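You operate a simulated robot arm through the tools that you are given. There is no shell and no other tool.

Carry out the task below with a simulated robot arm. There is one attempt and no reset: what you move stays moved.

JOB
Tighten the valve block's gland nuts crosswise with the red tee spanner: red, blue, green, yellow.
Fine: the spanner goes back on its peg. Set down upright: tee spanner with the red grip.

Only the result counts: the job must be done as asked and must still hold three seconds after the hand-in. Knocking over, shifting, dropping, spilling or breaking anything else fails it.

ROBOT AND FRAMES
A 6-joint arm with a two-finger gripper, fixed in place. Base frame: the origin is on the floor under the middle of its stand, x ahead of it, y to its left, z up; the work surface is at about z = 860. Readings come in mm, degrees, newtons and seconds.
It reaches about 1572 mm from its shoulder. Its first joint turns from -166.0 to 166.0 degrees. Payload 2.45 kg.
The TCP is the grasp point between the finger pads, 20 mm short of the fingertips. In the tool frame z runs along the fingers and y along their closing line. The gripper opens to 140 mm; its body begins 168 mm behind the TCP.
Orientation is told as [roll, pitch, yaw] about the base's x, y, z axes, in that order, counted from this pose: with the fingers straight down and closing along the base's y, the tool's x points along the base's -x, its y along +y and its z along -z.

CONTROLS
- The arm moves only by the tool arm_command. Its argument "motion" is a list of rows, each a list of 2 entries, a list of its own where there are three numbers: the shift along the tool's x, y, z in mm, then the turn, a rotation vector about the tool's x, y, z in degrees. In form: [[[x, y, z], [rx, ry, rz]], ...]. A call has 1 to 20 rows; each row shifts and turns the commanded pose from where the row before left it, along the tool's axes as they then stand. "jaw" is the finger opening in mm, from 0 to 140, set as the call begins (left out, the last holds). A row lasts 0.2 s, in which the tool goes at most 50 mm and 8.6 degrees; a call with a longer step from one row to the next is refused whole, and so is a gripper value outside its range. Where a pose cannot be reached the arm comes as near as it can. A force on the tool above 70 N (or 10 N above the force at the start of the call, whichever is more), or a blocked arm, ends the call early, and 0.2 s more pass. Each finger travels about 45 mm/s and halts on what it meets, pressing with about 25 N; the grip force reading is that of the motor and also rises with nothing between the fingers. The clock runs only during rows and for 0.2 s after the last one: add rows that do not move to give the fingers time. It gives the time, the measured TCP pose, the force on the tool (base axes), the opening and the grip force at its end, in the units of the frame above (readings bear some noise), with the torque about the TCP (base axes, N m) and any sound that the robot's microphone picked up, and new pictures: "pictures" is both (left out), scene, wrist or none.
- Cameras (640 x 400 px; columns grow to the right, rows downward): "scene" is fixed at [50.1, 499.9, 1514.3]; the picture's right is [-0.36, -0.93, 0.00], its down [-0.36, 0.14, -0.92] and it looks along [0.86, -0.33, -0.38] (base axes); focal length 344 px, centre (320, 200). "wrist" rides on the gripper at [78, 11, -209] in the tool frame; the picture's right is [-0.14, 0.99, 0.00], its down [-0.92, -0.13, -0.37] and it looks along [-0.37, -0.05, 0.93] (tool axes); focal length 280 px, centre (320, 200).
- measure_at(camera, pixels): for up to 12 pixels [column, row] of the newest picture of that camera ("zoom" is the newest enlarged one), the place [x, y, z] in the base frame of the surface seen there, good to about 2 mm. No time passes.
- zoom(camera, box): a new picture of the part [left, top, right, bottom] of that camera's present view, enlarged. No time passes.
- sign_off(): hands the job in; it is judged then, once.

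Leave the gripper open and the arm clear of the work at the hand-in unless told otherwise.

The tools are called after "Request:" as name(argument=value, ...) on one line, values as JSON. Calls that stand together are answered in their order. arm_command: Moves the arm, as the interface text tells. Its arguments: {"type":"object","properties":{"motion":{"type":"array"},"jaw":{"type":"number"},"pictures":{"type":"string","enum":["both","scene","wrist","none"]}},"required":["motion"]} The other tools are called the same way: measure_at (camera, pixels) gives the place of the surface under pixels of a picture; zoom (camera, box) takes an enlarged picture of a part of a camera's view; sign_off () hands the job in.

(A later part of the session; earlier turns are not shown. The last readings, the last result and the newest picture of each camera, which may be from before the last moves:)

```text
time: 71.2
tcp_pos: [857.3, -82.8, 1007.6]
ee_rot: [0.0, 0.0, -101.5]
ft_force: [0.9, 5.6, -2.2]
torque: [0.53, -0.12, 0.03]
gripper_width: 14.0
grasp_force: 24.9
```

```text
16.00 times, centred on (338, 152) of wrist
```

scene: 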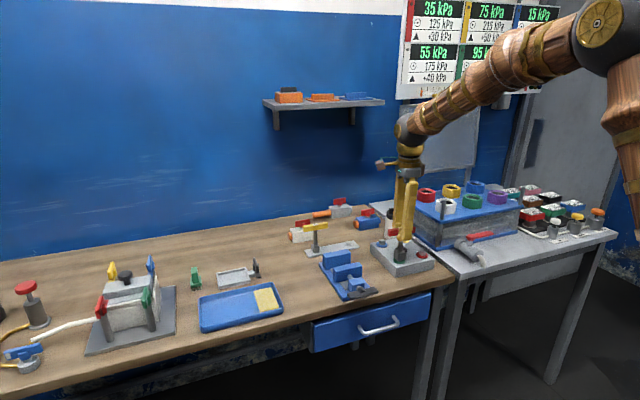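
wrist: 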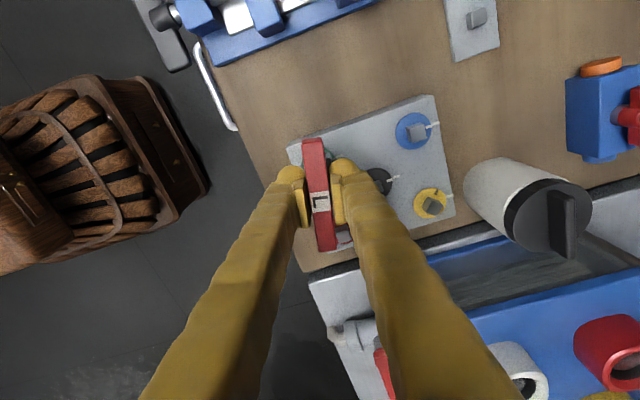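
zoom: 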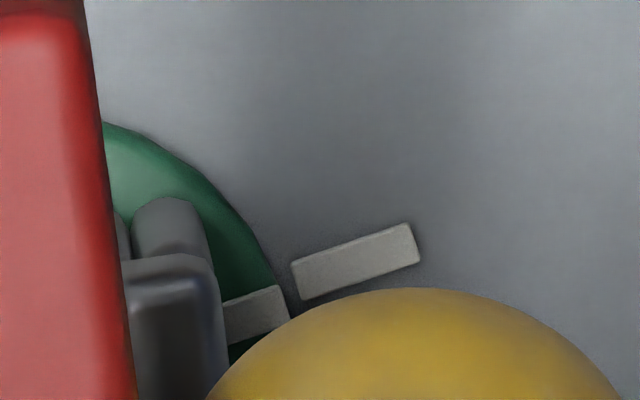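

Aligned. Backing off 10° through the play and checking the force.

Request:
arm_command(motion=[[[0, 0, 0], [0, 0, -3.4]], [[0, 0, 0], [0, 0, -3.3]], [[0, 0, 0], [0, 0, -3.3]], [[0, 0, 0], [0, 0, 0]], [[0, 0, 0], [0, 0, 0]], [[0, 0, 0], [0, 0, 0]]], pictures="both")

Request:
zoom(camera="scene", box=[380, 215, 420, 265])

Request:
measure_at(camera="zoom", pixels=[[235, 125], [300, 115], [435, 98], [235, 155], [300, 145], [435, 128], [322, 225], [322, 270], [335, 335], [335, 350], [283, 320], [283, 335]])

```text
time: 72.6
tcp_pos: [856.3, -83.0, 1007.6]
ee_rot: [0.0, 0.0, -91.5]
ft_force: [-0.4, 0.5, -1.3]
torque: [0.01, -0.02, -0.02]
gripper_width: 13.6
grasp_force: 25.1
```

scene: 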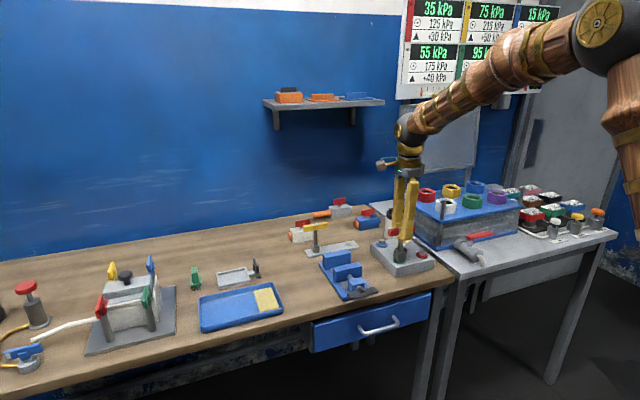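
wrist: 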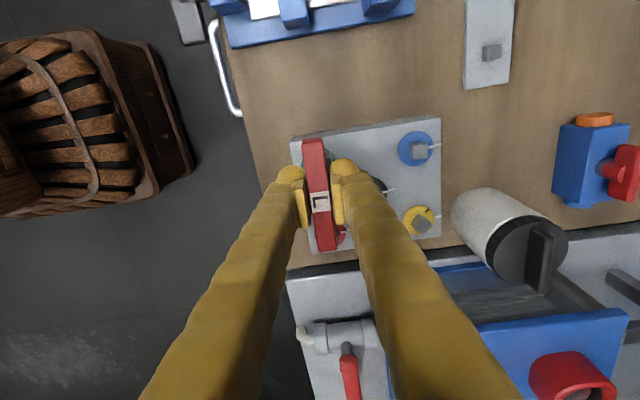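

```text
8.00 times, centred on (400, 240) of scene
```

zoom: 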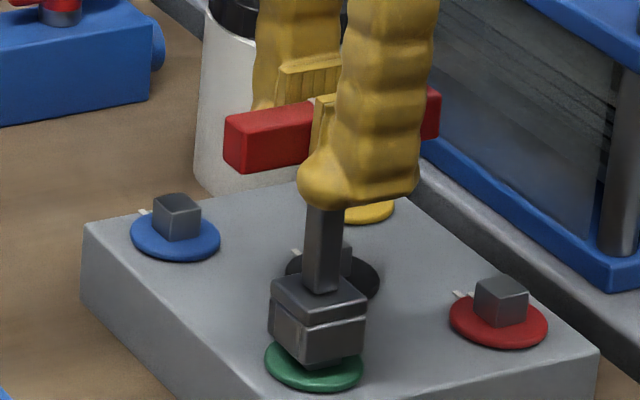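

```text
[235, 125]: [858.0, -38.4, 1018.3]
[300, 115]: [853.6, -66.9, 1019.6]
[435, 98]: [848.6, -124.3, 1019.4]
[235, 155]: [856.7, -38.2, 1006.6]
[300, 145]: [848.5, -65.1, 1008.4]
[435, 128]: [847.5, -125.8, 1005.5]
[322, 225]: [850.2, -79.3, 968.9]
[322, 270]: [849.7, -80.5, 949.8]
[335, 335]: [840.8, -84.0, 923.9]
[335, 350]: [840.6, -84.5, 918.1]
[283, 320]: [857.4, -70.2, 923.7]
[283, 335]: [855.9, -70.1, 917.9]
```

The bar is level; the hand is about 1 mm toward +y of the socket. I'll shift 0.9 mm back, let it settle, then lift straight up.

Request:
arm_command(motion=[[[-0.9, 0, 0], [0, 0, 0]], [[0, 0, 0], [0, 0, 0]], [[0, 0, 0], [0, 0, 0]], [[0, 0, 0], [0, 0, 0]], [[0, 0, -4], [0, 0, 0]], [[0, 0, -6], [0, 0, 0]], [[0, 0, -8], [0, 0, 0]], [[0, 0, -12], [0, 0, 0]], [[0, 0, -13], [0, 0, 0]], [[0, 0, -13], [0, 0, 0]], [[0, 0, 0], [0, 0, 0]], [[0, 0, 0], [0, 0, 0]]], pictures="both")

Request:
zoom(camera="wrist", box=[320, 135, 350, 160])

Request:
zoom(camera="scene", box=[380, 205, 420, 255])

```text
time: 75.2
tcp_pos: [855.4, -83.0, 1061.1]
ee_rot: [0.0, -0.1, -91.5]
ft_force: [0.5, -0.7, -2.1]
torque: [0.02, 0.0, -0.02]
gripper_width: 13.7
grasp_force: 24.9
```

scene: 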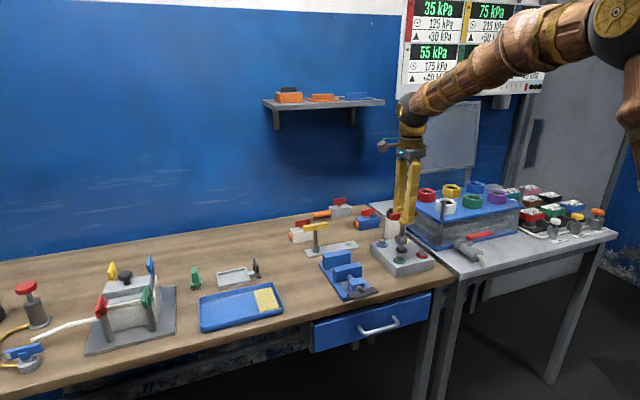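
wrist: 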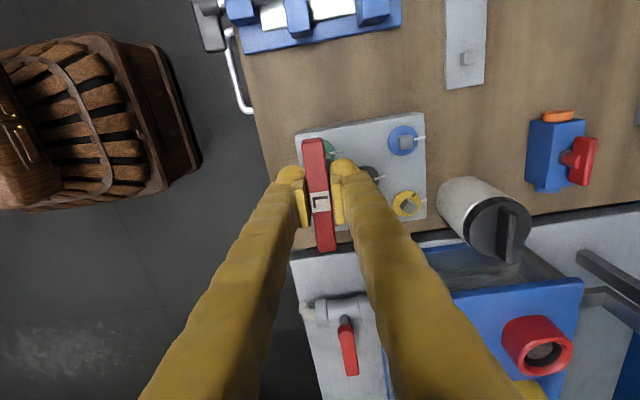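

```text
16.00 times, centred on (335, 148) of wrist
```

zoom: 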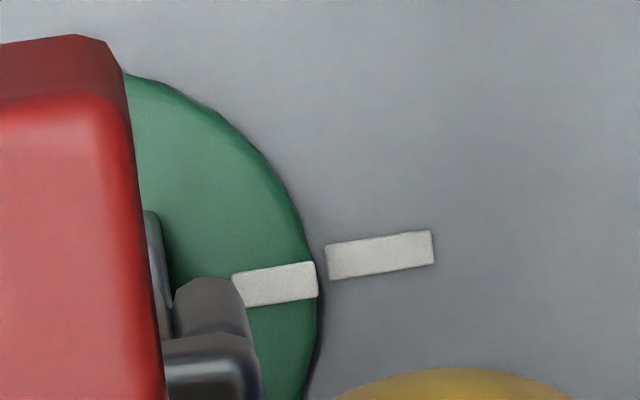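

```text
8.00 times, centred on (400, 230) of scene
```

zoom: 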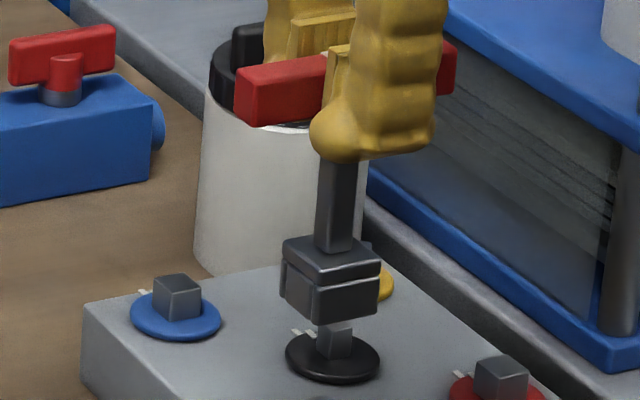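

The green nut's mark meets its tick. I'll measure the spanner's socket place before the move to yellow.

Request:
measure_at(camera="zoom", pixels=[[245, 105], [310, 98], [448, 80], [245, 75], [310, 65], [335, 180], [335, 220], [345, 300], [345, 312], [295, 285], [295, 300], [448, 52]])

Request:
arm_command(motion=[[[0, 0, 0], [0, 0, 0]]], pictures="none")

Request:
arm_command(motion=[[[0, 0, 0], [0, 0, 0]]], pictures="none")

```text
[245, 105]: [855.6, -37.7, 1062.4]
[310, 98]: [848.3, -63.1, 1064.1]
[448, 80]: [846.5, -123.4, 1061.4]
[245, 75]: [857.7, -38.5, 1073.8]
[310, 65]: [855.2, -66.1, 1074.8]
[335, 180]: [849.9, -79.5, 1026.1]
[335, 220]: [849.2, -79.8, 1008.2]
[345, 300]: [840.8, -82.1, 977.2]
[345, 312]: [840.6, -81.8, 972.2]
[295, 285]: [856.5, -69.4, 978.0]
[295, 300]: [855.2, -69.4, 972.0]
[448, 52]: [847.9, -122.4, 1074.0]
```

```text
time: 75.6
tcp_pos: [855.8, -82.5, 1062.2]
ee_rot: [0.0, 0.0, -91.5]
ft_force: [0.2, 0.4, -0.6]
torque: [-0.01, 0.0, -0.01]
gripper_width: 14.2
grasp_force: 25.0
```

```text
time: 76.0
tcp_pos: [855.1, -82.3, 1063.0]
ee_rot: [0.0, 0.0, -91.5]
ft_force: [-0.1, 1.2, -0.7]
torque: [0.0, 0.02, -0.03]
gripper_width: 13.9
grasp_force: 24.8
```

The socket hangs 1.3 mm toward -y of the bar, no roll. Now to the yellow nut at (965,-175): move (+109,-91.8), turn +52.5° and lower to about 10 mm above it.

Request:
arm_command(motion=[[[-29.63, 37.13, 0], [0, 0, 0]], [[-29.63, 37.13, 0], [0, 0, 0]], [[-29.64, 37.14, 0], [0, 0, 0]], [[0, 0, 0], [0, 0, -7.5]], [[0, 0, 0], [0, 0, -7.5]], [[0, 0, 0], [0, 0, -7.5]], [[0, 0, 0], [0, 0, -7.5]], [[0, 0, 0], [0, 0, -7.5]], [[0, 0, 0], [0, 0, -7.5]], [[0, 0, 0], [0, 0, -7.5]], [[0, 0, 0], [0, 0, 0]], [[0, 0, 16], [0, 0, 0]], [[0, 0, 16], [0, 0, 0]], [[0, 0, 0], [0, 0, 0]], [[0, 0, 0], [0, 0, 0]]], pictures="both")

Request:
zoom(camera="scene", box=[380, 200, 420, 250])

Request:
zoom(camera="scene", box=[392, 225, 412, 250])

```text
time: 79.2
tcp_pos: [966.1, -174.5, 1030.3]
ee_rot: [0.0, -0.1, -39.0]
ft_force: [0.2, -0.3, -0.8]
torque: [-0.01, -0.01, 0.01]
gripper_width: 14.2
grasp_force: 24.6
```

scene: 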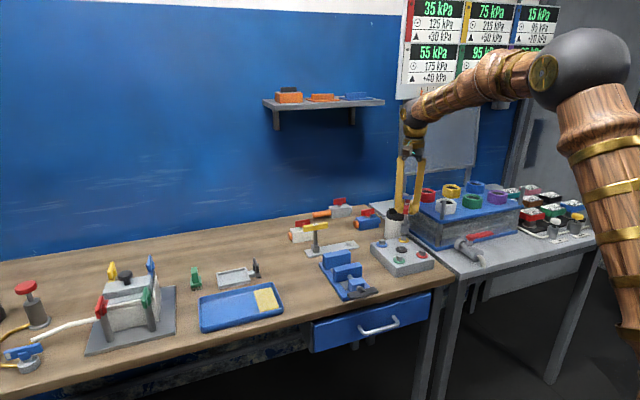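
wrist: 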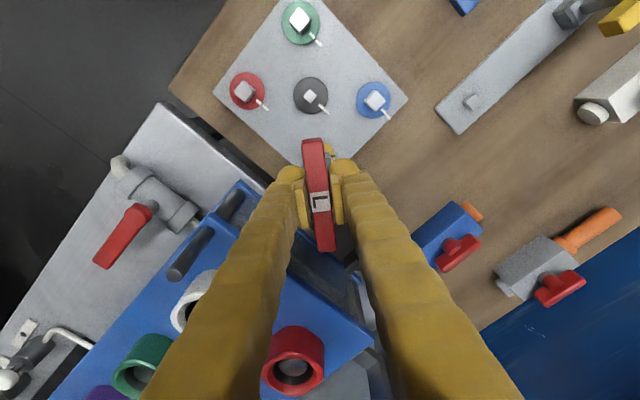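

```text
8.00 times, centred on (400, 225) of scene
```

zoom: 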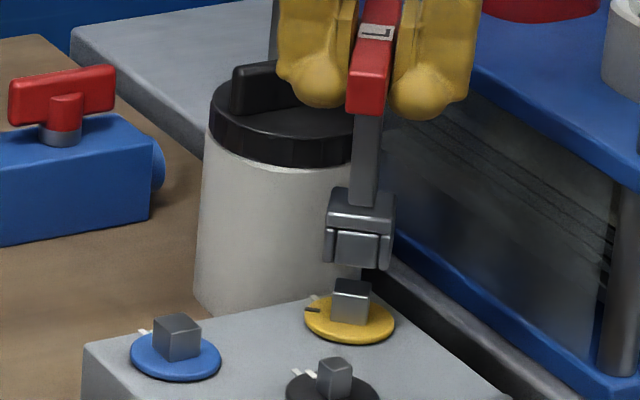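

```text
16.00 times, centred on (402, 238) of scene
```

zoom: 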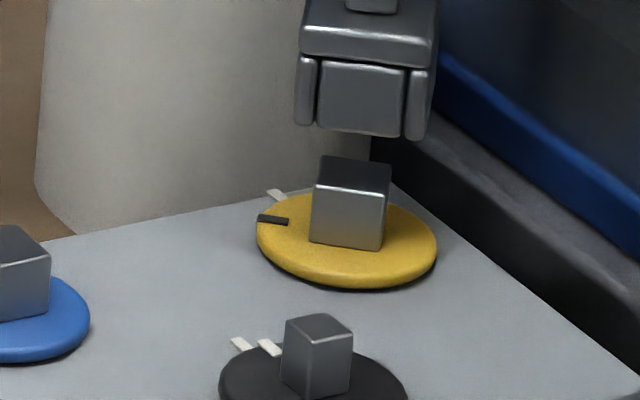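

The socket is over the yellow nut, about 0.6 mm right of centre. Measuring faces for depth.

Request:
measure_at(camera="zoom", pixels=[[360, 80], [335, 95], [388, 100], [360, 105], [360, 122], [348, 215], [325, 215], [372, 220], [348, 230], [348, 240]])

```text
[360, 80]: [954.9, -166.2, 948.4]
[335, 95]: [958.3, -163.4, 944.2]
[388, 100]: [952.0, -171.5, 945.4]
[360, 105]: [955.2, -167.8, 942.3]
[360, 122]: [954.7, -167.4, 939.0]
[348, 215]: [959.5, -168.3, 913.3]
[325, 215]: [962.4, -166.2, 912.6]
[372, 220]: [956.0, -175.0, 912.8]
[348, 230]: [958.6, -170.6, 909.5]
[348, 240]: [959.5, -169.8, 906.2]
```

The socket is 1.7 mm too far back along the bar. I'll shift [+1.7, +0.6], lower 8 mm and recheck.

Request:
arm_command(motion=[[[1.7, 0.6, 0], [0, 0, 0]], [[0, 0, 0], [0, 0, 0]], [[0, 0, 3], [0, 0, 0]], [[0, 0, 3], [0, 0, 0]], [[0, 0, 2], [0, 0, 0]], [[0, 0, 0], [0, 0, 0]], [[0, 0, 0], [0, 0, 0]]], pictures="scene")

Request:
zoom(camera="scene", box=[392, 225, 412, 250])

Request:
measure_at(camera="zoom", pixels=[[357, 115], [335, 125], [380, 130], [357, 140], [357, 155], [348, 215], [325, 215], [372, 220], [348, 230], [348, 240]])

```text
time: 80.8
tcp_pos: [965.2, -172.3, 1022.6]
ee_rot: [0.0, 0.0, -39.0]
ft_force: [0.4, -0.2, -0.8]
torque: [0.0, 0.0, 0.03]
gripper_width: 14.1
grasp_force: 24.8
```

scene: 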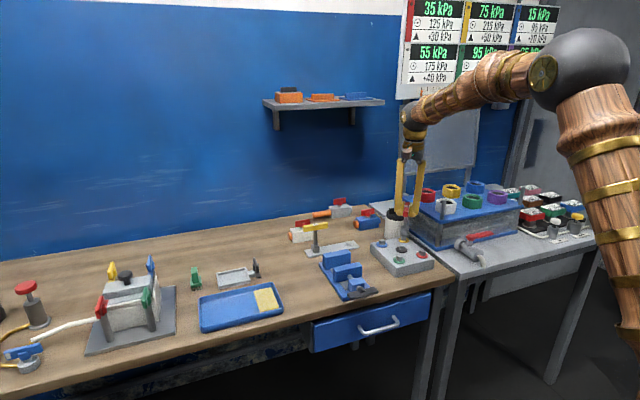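

```text
16.00 times, centred on (402, 238) of scene
```

zoom: 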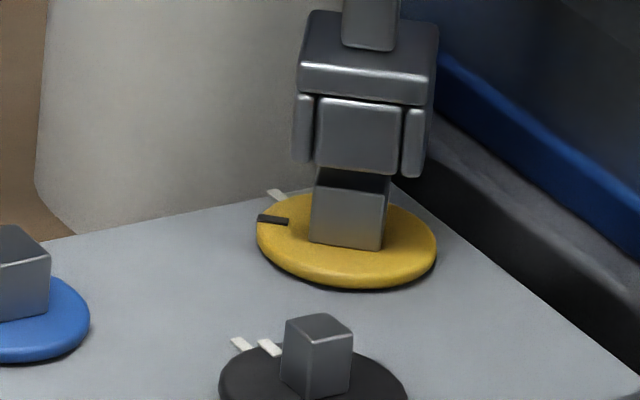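

```text
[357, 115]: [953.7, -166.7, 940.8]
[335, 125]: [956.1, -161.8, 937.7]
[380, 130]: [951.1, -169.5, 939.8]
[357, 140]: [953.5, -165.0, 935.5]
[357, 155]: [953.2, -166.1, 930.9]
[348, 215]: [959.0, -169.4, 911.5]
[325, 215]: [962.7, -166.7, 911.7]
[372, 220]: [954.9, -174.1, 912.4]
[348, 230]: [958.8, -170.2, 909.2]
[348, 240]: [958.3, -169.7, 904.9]
```

Depth is right; sideways it's about 1.2 mm right. I'll shift 1.0 mm left and look again before inserting.

Request:
arm_command(motion=[[[0, 1.0, 0], [0, 0, 0]], [[0, 0, 0], [0, 0, 0]], [[0, 0, 0], [0, 0, 0]]], pictures="scene")

Request:
zoom(camera="scene", box=[392, 225, 412, 250])

```text
time: 81.6
tcp_pos: [966.7, -173.3, 1021.5]
ee_rot: [0.0, 0.0, -39.0]
ft_force: [0.3, 0.9, -2.1]
torque: [0.03, 0.02, -0.05]
gripper_width: 14.1
grasp_force: 24.8
```

scene: 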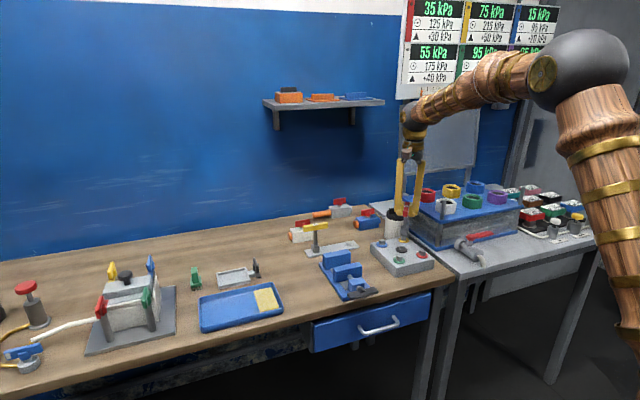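

```text
16.00 times, centred on (402, 238) of scene
```

zoom: 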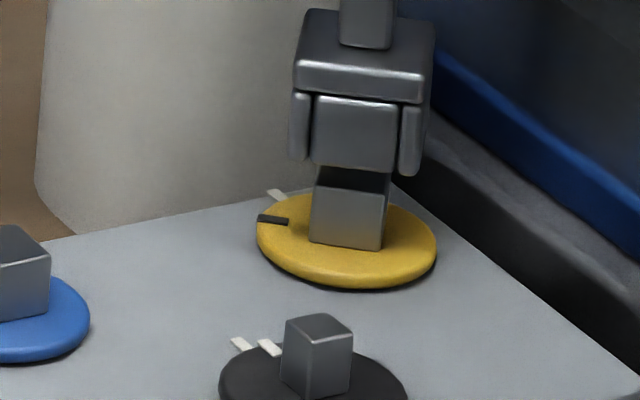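

Aligned within about 0.4 mm. Lowering 9 mm in small rows.

Request:
arm_command(motion=[[[0, 0, 1.5], [0, 0, 0]], [[0, 0, 1.5], [0, 0, 0]], [[0, 0, 1.5], [0, 0, 0]], [[0, 0, 1.5], [0, 0, 0]], [[0, 0, 1.5], [0, 0, 0]], [[0, 0, 1.5], [0, 0, 0]], [[0, 0, 0], [0, 0, 0]]], pictures="scene")

Request:
zoom(camera="scene", box=[392, 225, 412, 250])

```text
time: 83.2
tcp_pos: [965.5, -173.9, 1014.5]
ee_rot: [0.0, 0.0, -39.1]
ft_force: [-0.2, 0.3, -0.8]
torque: [-0.01, -0.03, 0.0]
gripper_width: 14.6
grasp_force: 25.1
```

scene: 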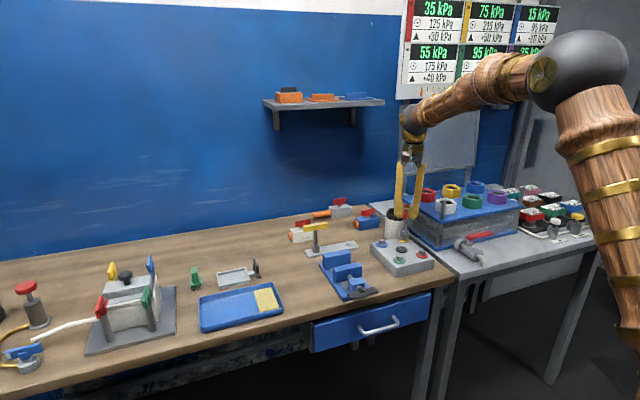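

```text
16.00 times, centred on (402, 238) of scene
```

zoom: 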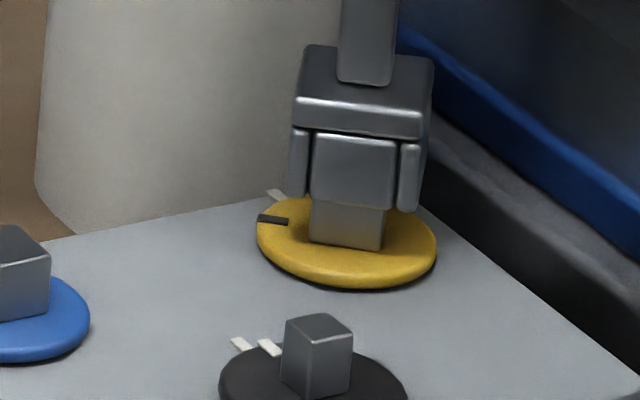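

Sliding on. Lowering 6 mm more.

Request:
arm_command(motion=[[[0, 0, 1.5], [0, 0, 0]], [[0, 0, 1.5], [0, 0, 0]], [[0, 0, 1.5], [0, 0, 0]], [[0, 0, 1.5], [0, 0, 0]], [[0, 0, 0], [0, 0, 0]]], pictures="scene")

Request:
zoom(camera="scene", box=[380, 200, 420, 250])

Request:
zoom(camera="scene", box=[392, 225, 412, 250])

```text
time: 84.4
tcp_pos: [964.4, -173.0, 1006.4]
ee_rot: [0.0, -0.1, -39.1]
ft_force: [0.3, 0.4, -1.5]
torque: [0.0, 0.0, 0.01]
gripper_width: 14.0
grasp_force: 24.8
```

scene: 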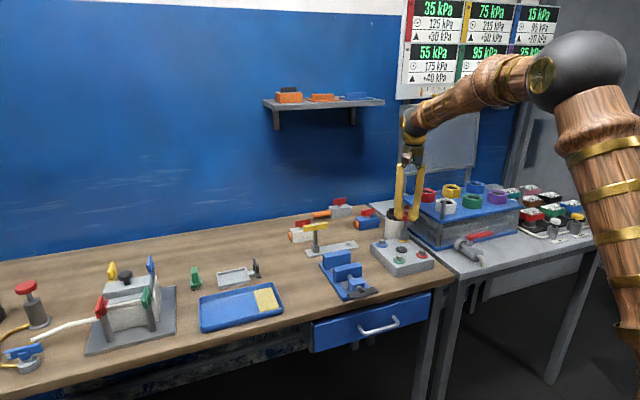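

```text
8.00 times, centred on (400, 225) of scene
```

zoom: 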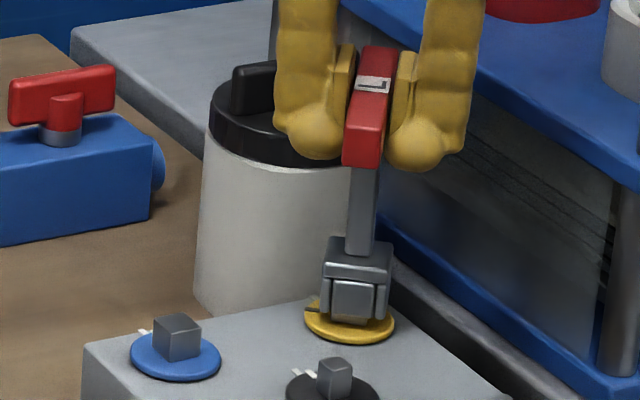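

```text
16.00 times, centred on (402, 238) of scene
```

zoom: 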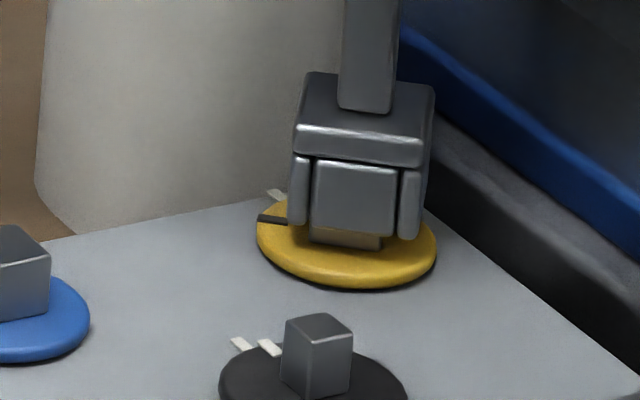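

Seated on the yellow nut. Turning clockwise 24°.

Request:
arm_command(motion=[[[0, 0, 0], [0, 0, 3]], [[0, 0, 0], [0, 0, 3]], [[0, 0, 0], [0, 0, 3]], [[0, 0, 0], [0, 0, 3]], [[0, 0, 0], [0, 0, 3]], [[0, 0, 0], [0, 0, 3]], [[0, 0, 0], [0, 0, 3]], [[0, 0, 0], [0, 0, 3]], [[0, 0, 0], [0, 0, 0]]], pictures="scene")

Request:
zoom(camera="scene", box=[380, 200, 420, 250])

```text
time: 86.4
tcp_pos: [964.5, -174.6, 1007.4]
ee_rot: [-0.1, 0.1, -63.1]
ft_force: [-2.3, 2.9, -3.2]
torque: [0.25, 0.15, 0.04]
gripper_width: 14.4
grasp_force: 25.1
```

scene: 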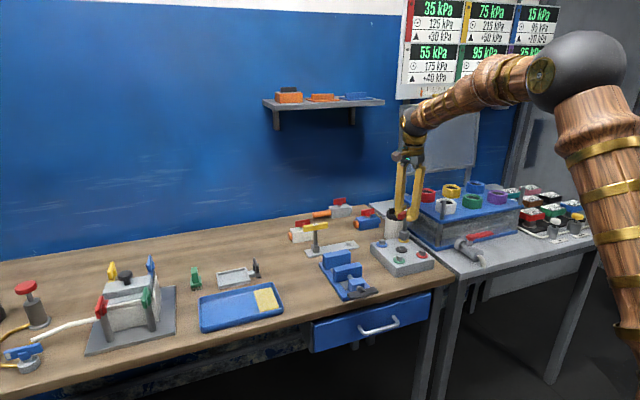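

```text
8.00 times, centred on (400, 225) of scene
```

zoom: 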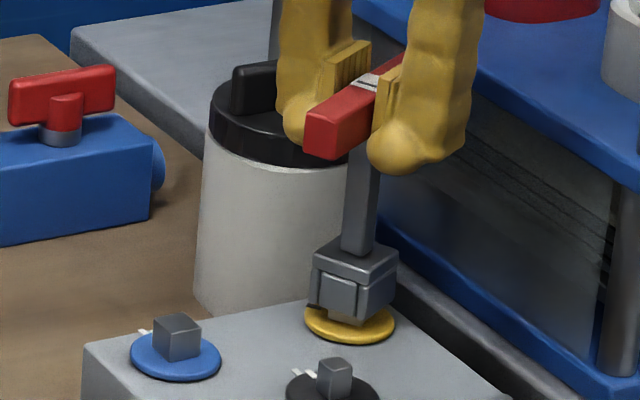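

Small +3.7 N push along the bar; I'll shift +0.5 mm along it and turn 33° more.

Request:
arm_command(motion=[[[0.5, 0, 0], [0, 0, 0]], [[0, 0, 0], [0, 0, 3]], [[0, 0, 0], [0, 0, 3]], [[0, 0, 0], [0, 0, 3]], [[0, 0, 0], [0, 0, 3]], [[0, 0, 0], [0, 0, 3]], [[0, 0, 0], [0, 0, 3]], [[0, 0, 0], [0, 0, 3]], [[0, 0, 0], [0, 0, 3]], [[0, 0, 0], [0, 0, 3]], [[0, 0, 0], [0, 0, 3]], [[0, 0, 0], [0, 0, 3]], [[0, 0, 0], [0, 0, 0]], [[0, 0, 0], [0, 0, 0]]], pictures="both")

Request:
zoom(camera="wrist", box=[325, 140, 350, 165])

Request:
zoom(camera="scene", box=[380, 200, 420, 250])

```text
time: 89.4
tcp_pos: [964.6, -171.8, 1008.0]
ee_rot: [0.1, 0.1, -95.9]
ft_force: [-0.3, 0.8, -1.6]
torque: [0.04, -0.06, 0.03]
gripper_width: 14.1
grasp_force: 24.9
```

scene: 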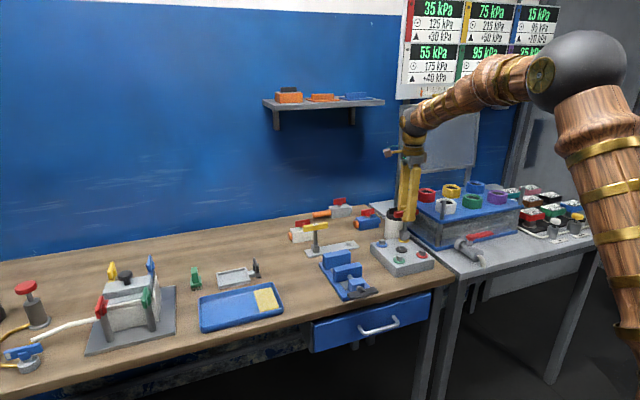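
wrist: 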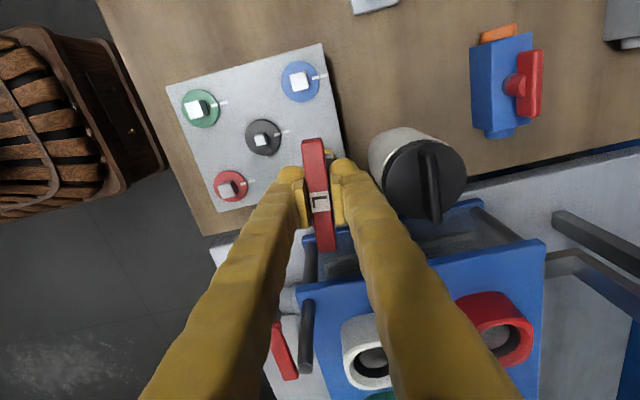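

```text
16.00 times, centred on (338, 152) of wrist
```

zoom: 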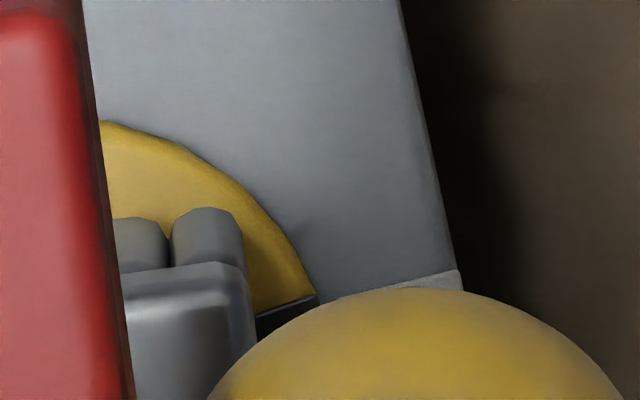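

```text
8.00 times, centred on (400, 225) of scene
```

zoom: 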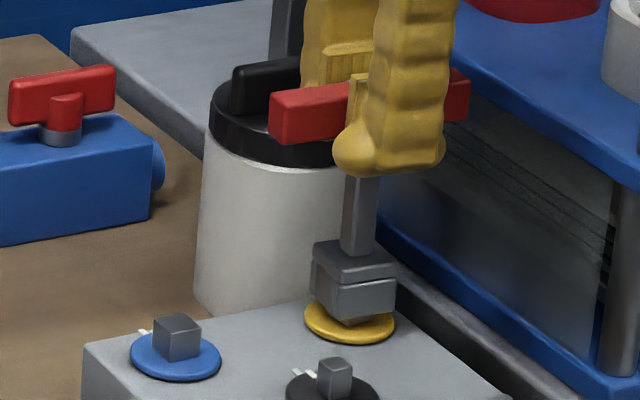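

The dark mark shows at (285,305) and tick at (395,283); again about 5.5° remain. Turning 5.5° more.

Request:
arm_command(motion=[[[0, 0, 0], [0, 0, 1.4]], [[0, 0, 0], [0, 0, 1.4]], [[0, 0, 0], [0, 0, 1.4]], [[0, 0, 0], [0, 0, 1.3]], [[0, 0, 0], [0, 0, 0]], [[0, 0, 0], [0, 0, 0]]], pictures="wrist")

Request:
zoom(camera="wrist", box=[325, 140, 350, 165])

```text
time: 90.8
tcp_pos: [965.5, -174.8, 1007.8]
ee_rot: [0.0, 0.0, -101.5]
ft_force: [1.7, 6.4, -4.7]
torque: [0.59, -0.12, 0.04]
gripper_width: 14.1
grasp_force: 25.5
```

wrist: 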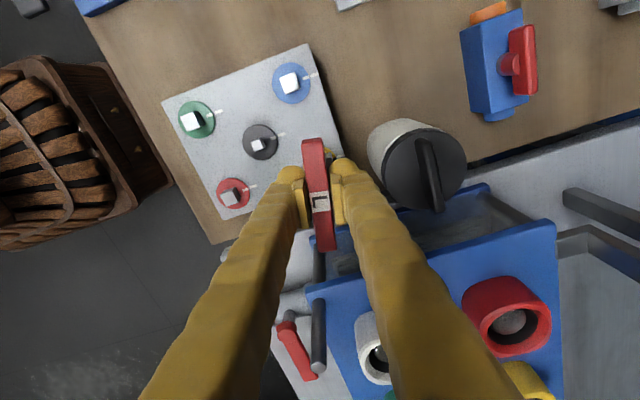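

```text
16.00 times, centred on (338, 152) of wrist
```

zoom: 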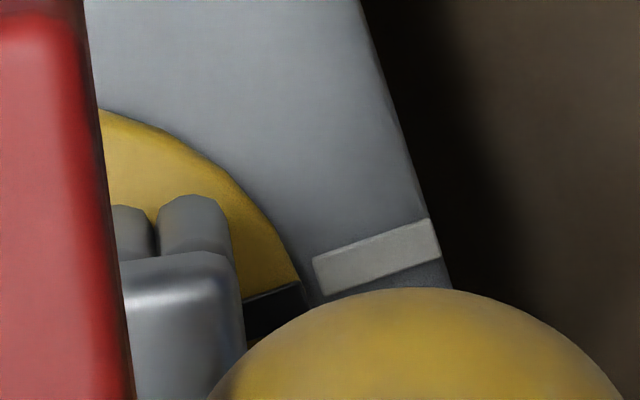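

Aligned. Backing off 10° through the play.

Request:
arm_command(motion=[[[0, 0, 0], [0, 0, -3.4]], [[0, 0, 0], [0, 0, -3.3]], [[0, 0, 0], [0, 0, -3.3]], [[0, 0, 0], [0, 0, 0]], [[0, 0, 0], [0, 0, 0]], [[0, 0, 0], [0, 0, 0]]], pictures="both")

Request:
zoom(camera="scene", box=[380, 200, 420, 250])

Request:
measure_at(camera="zoom", pixels=[[285, 110], [340, 102], [460, 90], [285, 132], [340, 125], [460, 112], [360, 200], [360, 235], [365, 298], [365, 308], [320, 280], [320, 295]])

```text
time: 92.2
tcp_pos: [965.1, -172.6, 1007.8]
ee_rot: [-0.1, 0.0, -91.5]
ft_force: [0.1, 0.4, -1.4]
torque: [0.01, 0.0, 0.0]
gripper_width: 14.3
grasp_force: 25.0
```

scene: 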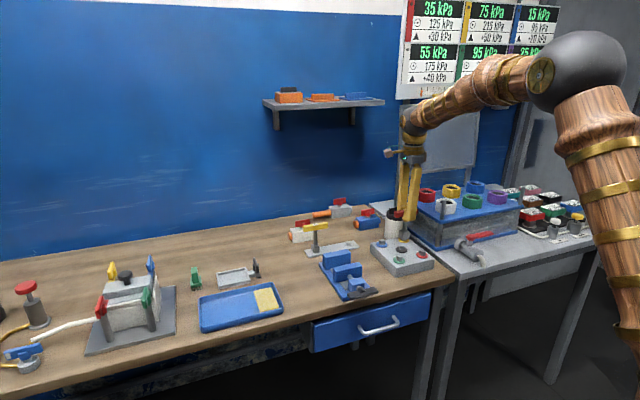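
wrist: 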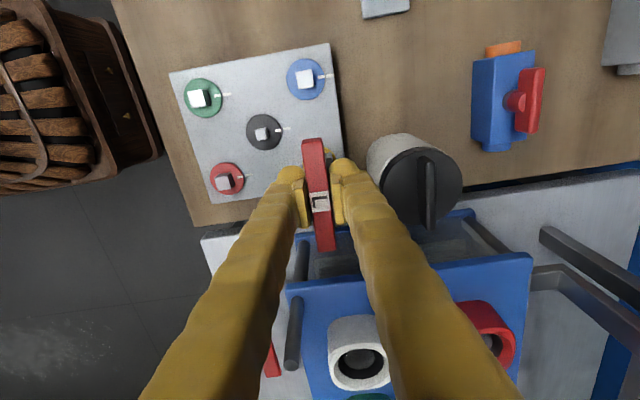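

```text
8.00 times, centred on (400, 225) of scene
```

zoom: 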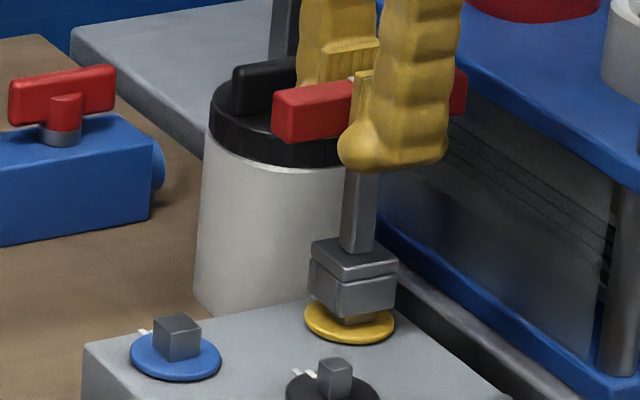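

```text
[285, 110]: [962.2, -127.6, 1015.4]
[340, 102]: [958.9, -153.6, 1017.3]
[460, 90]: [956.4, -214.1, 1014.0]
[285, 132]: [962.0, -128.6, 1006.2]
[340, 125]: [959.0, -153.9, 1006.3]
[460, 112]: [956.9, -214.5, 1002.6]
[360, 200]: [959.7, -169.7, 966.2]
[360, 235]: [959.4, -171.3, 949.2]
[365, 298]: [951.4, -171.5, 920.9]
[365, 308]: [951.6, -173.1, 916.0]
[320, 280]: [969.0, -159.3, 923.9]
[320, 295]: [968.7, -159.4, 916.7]
```

Upright and unloaded. Lifting straight up.

Request:
arm_command(motion=[[[0, 0, -4], [0, 0, 0]], [[0, 0, -6], [0, 0, 0]], [[0, 0, -8], [0, 0, 0]], [[0, 0, -12], [0, 0, 0]], [[0, 0, -13], [0, 0, 0]], [[0, 0, -13], [0, 0, 0]], [[0, 0, 0], [0, 0, 0]], [[0, 0, 0], [0, 0, 0]]], pictures="both")

Request:
zoom(camera="wrist", box=[320, 135, 350, 160])

Request:
zoom(camera="scene", box=[380, 190, 420, 240])

```text
time: 94.0
tcp_pos: [966.6, -173.8, 1065.2]
ee_rot: [0.1, 0.1, -91.6]
ft_force: [0.1, -0.2, -1.4]
torque: [0.0, 0.01, 0.01]
gripper_width: 14.1
grasp_force: 24.7
```

scene: 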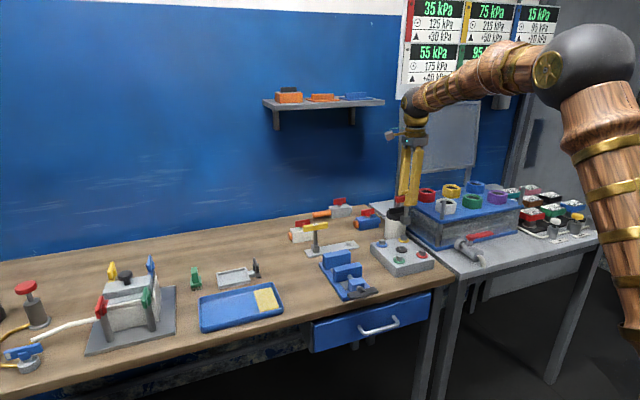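
wrist: 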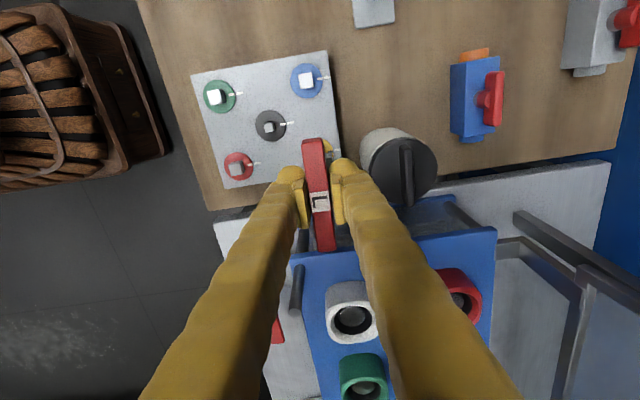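

```text
16.00 times, centred on (335, 148) of wrist
```

zoom: 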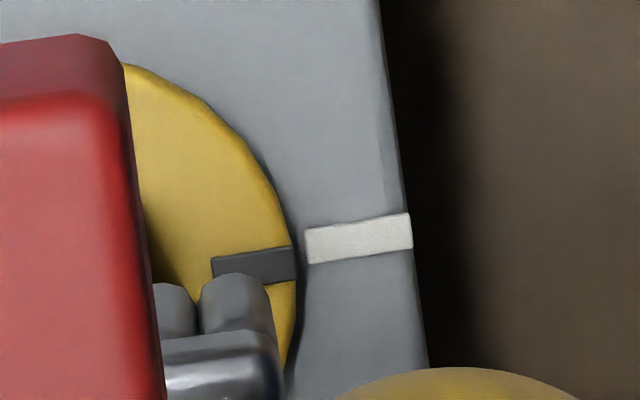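

```text
8.00 times, centred on (400, 215) of scene
```

zoom: 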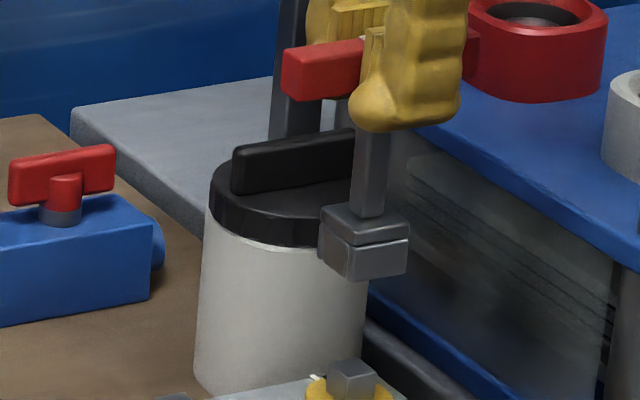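

The yellow nut's mark meets its tick. I'll check all nuts in the wrist view while I still hold the spanner.

Request:
zoom(camera="wrist", box=[195, 50, 345, 190])

Request:
zoom(camera="wrist", box=[215, 140, 275, 190])

Request:
zoom(camera="wrist", box=[195, 70, 255, 120])

Request:
zoom(camera="wrist", box=[285, 55, 345, 105])

```text
2.86 times, centred on (270, 120) of wrist
```

zoom: 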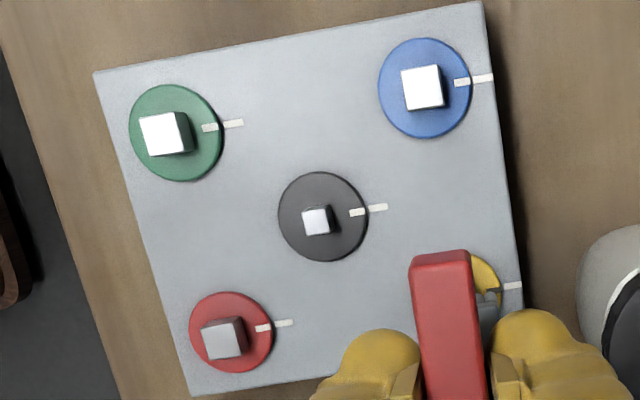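

```text
8.00 times, centred on (245, 165) of wrist
```

zoom: 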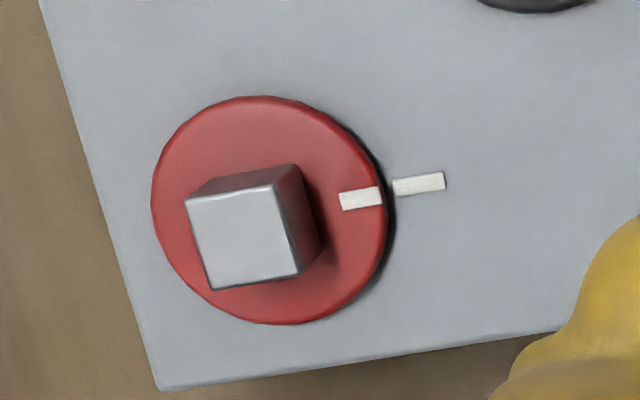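

```text
8.00 times, centred on (225, 95) of wrist
```

zoom: 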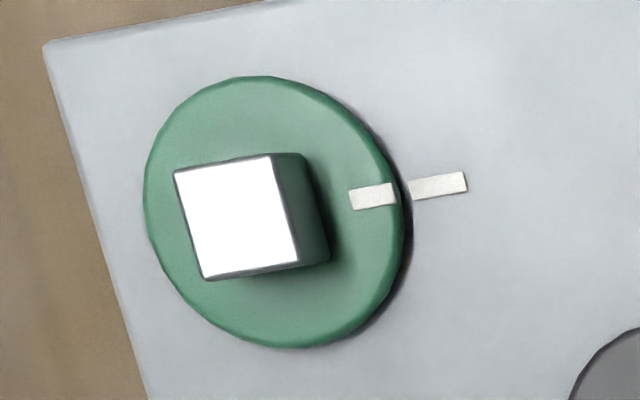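

```text
8.00 times, centred on (315, 80) of wrist
```

zoom: 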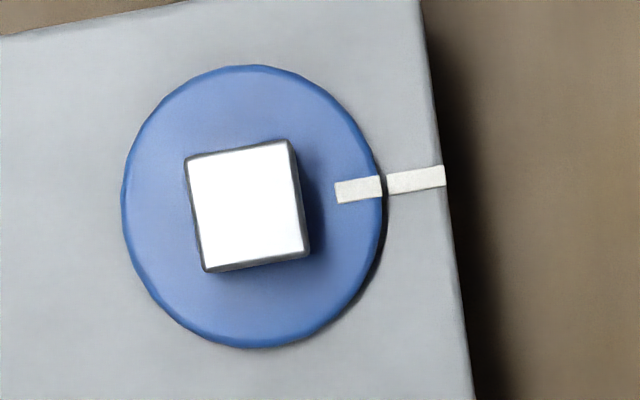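

All four marks meet their ticks. Now to return the spanner: first measure the socket's place in the present view.

Request:
zoom(camera="scene", box=[380, 190, 420, 240])

Request:
measure_at(camera="zoom", pixels=[[292, 85], [345, 78], [470, 62], [292, 60], [345, 50], [368, 160], [368, 200], [375, 262], [375, 272], [328, 245], [328, 258], [390, 262]])

```text
8.00 times, centred on (400, 215) of scene
```

zoom: 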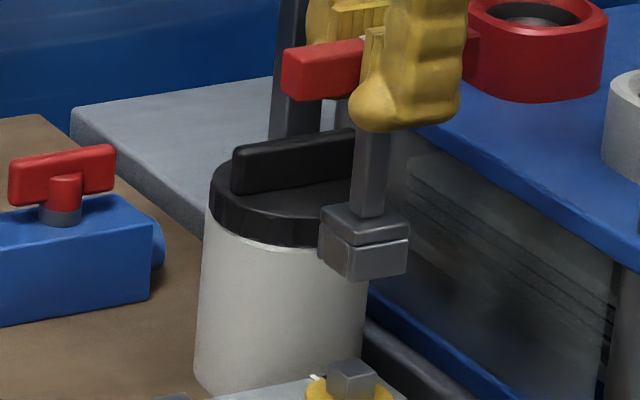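

```text
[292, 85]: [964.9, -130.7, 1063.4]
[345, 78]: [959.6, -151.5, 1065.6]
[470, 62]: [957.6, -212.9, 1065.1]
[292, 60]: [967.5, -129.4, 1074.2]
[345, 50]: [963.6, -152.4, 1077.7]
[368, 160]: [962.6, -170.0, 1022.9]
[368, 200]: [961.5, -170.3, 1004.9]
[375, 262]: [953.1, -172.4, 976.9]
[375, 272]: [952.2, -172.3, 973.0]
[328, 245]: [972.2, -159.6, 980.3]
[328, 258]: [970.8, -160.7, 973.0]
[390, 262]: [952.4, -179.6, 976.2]
```

The socket is at about (967.0,-174.6), upright. I'll carry it (+93,+174.6) over the peg, turn +1.5° to yaw -90, and lower to about 27 mm above the peg top.

Request:
arm_command(motion=[[[35.4, 17.68, 0], [0, 0, 0]], [[35.4, 17.68, 0], [0, 0, 0]], [[35.4, 17.68, 0], [0, 0, 0]], [[35.4, 17.68, 0], [0, 0, 0]], [[35.38, 17.68, 0], [0, 0, 0]], [[0, 0, 0], [0, 0, -1.5]], [[0, 0, 0], [0, 0, 0]], [[0, 0, 30], [0, 0, 0]], [[0, 0, 30], [0, 0, 0]], [[0, 0, 0], [0, 0, 0]], [[0, 0, 0], [0, 0, 0]]], pictures="both")

Request:
zoom(camera="scene", box=[330, 205, 370, 255])

Request:
measure_at(camera="zoom", pixels=[[320, 200], [300, 200]])

```text
time: 96.4
tcp_pos: [1059.7, 0.9, 1007.1]
ee_rot: [0.0, 0.0, -90.0]
ft_force: [0.6, 0.0, -0.8]
torque: [-0.01, 0.0, -0.01]
gripper_width: 14.3
grasp_force: 24.9
```

scene: 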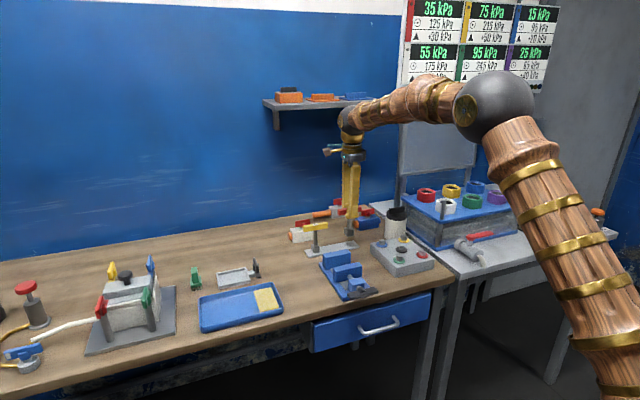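
wrist: 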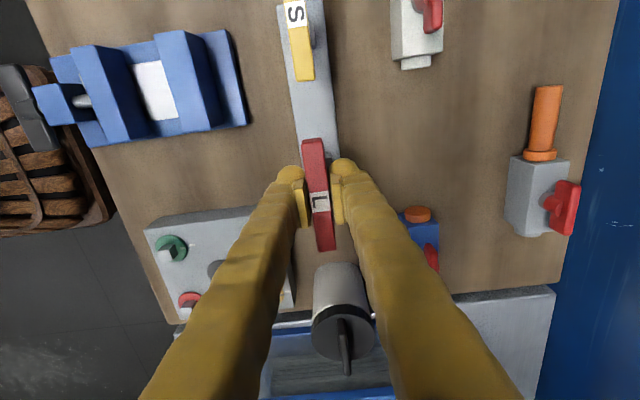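

```text
8.00 times, centred on (350, 230) of scene
```

zoom: 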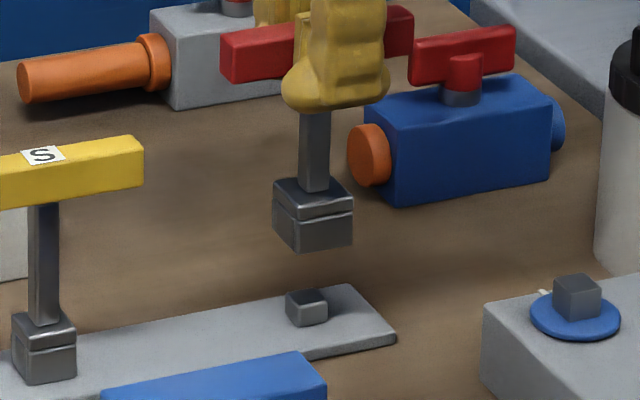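

```text
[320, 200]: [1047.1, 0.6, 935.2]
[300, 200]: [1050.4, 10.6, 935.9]
```

The socket hangs above the peg. I'll enlarge and measure both socket and peg faces.

Request:
zoom(camera="scene", box=[338, 225, 358, 250])

Request:
measure_at(camera="zoom", pixels=[[330, 90], [350, 90], [330, 105], [285, 75], [285, 90], [310, 330], [325, 330], [315, 340], [282, 305], [290, 320], [310, 300], [340, 310]])

```text
16.00 times, centred on (348, 238) of scene
```

zoom: 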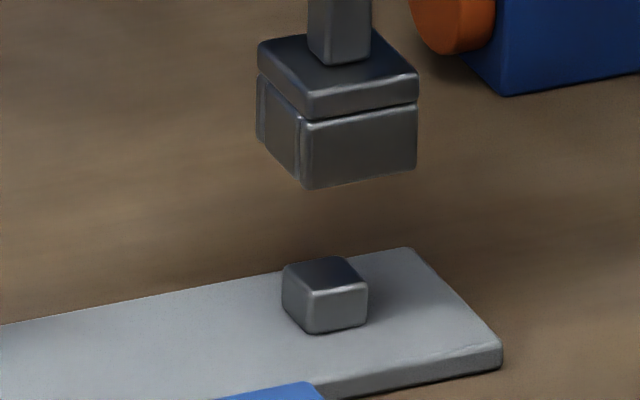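

```text
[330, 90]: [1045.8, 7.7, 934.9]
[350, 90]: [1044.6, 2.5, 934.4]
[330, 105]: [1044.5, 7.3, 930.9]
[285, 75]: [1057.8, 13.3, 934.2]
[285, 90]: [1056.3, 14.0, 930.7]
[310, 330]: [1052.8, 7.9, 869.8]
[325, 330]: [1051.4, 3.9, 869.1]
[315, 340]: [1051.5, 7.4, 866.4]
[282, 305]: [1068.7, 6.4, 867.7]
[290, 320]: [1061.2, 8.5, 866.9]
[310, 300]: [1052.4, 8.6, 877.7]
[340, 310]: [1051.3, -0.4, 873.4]
```

By faces and image the socket is about 0.4 mm short in x and 1.4 mm toward -y of the peg. I'll shift (+0.4,+1.4) and lower 18 mm, then look again.

Request:
arm_command(motion=[[[1.4, 0.4, 0], [0, 0, 0]], [[0, 0, 6], [0, 0, 0]], [[0, 0, 6], [0, 0, 0]], [[0, 0, 6], [0, 0, 0]], [[0, 0, 0], [0, 0, 0]], [[0, 0, 0], [0, 0, 0]]], pictures="both")

Request:
zoom(camera="scene", box=[338, 225, 358, 250])

Request:
measure_at(camera="zoom", pixels=[[330, 160], [360, 160], [345, 180], [390, 165], [285, 150], [285, 165], [270, 145], [325, 325], [340, 320], [290, 310], [345, 310], [320, 275]])

```text
time: 97.8
tcp_pos: [1057.8, 3.4, 985.9]
ee_rot: [-0.1, 0.0, -90.0]
ft_force: [-0.3, 0.4, -1.6]
torque: [0.05, -0.01, -0.04]
gripper_width: 13.9
grasp_force: 25.1
```

scene: 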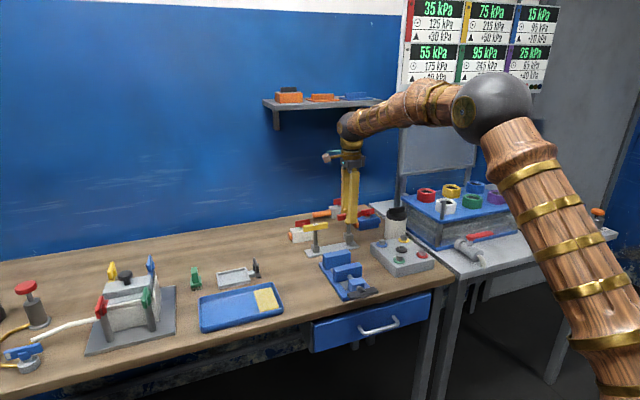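
wrist: 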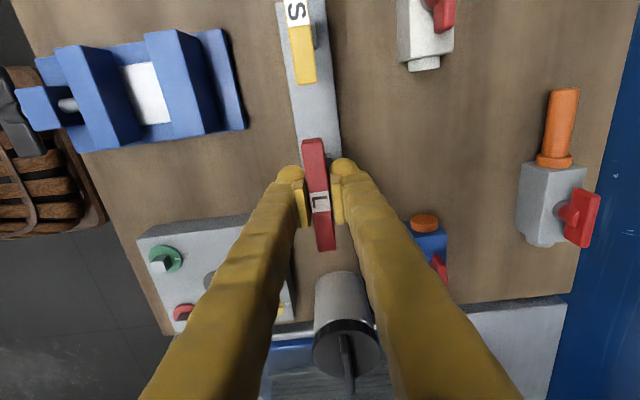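

```text
16.00 times, centred on (348, 238) of scene
```

zoom: 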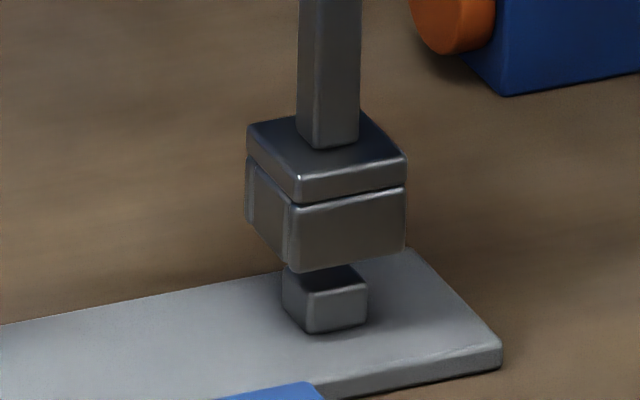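

```text
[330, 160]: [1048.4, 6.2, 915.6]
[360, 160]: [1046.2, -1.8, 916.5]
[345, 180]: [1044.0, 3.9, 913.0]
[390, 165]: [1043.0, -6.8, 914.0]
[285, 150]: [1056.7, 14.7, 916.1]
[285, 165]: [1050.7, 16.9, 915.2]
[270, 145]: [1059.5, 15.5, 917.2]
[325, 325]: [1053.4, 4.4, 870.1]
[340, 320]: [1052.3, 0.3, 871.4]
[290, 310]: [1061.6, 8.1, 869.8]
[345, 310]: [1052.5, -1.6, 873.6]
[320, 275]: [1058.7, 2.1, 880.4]
```

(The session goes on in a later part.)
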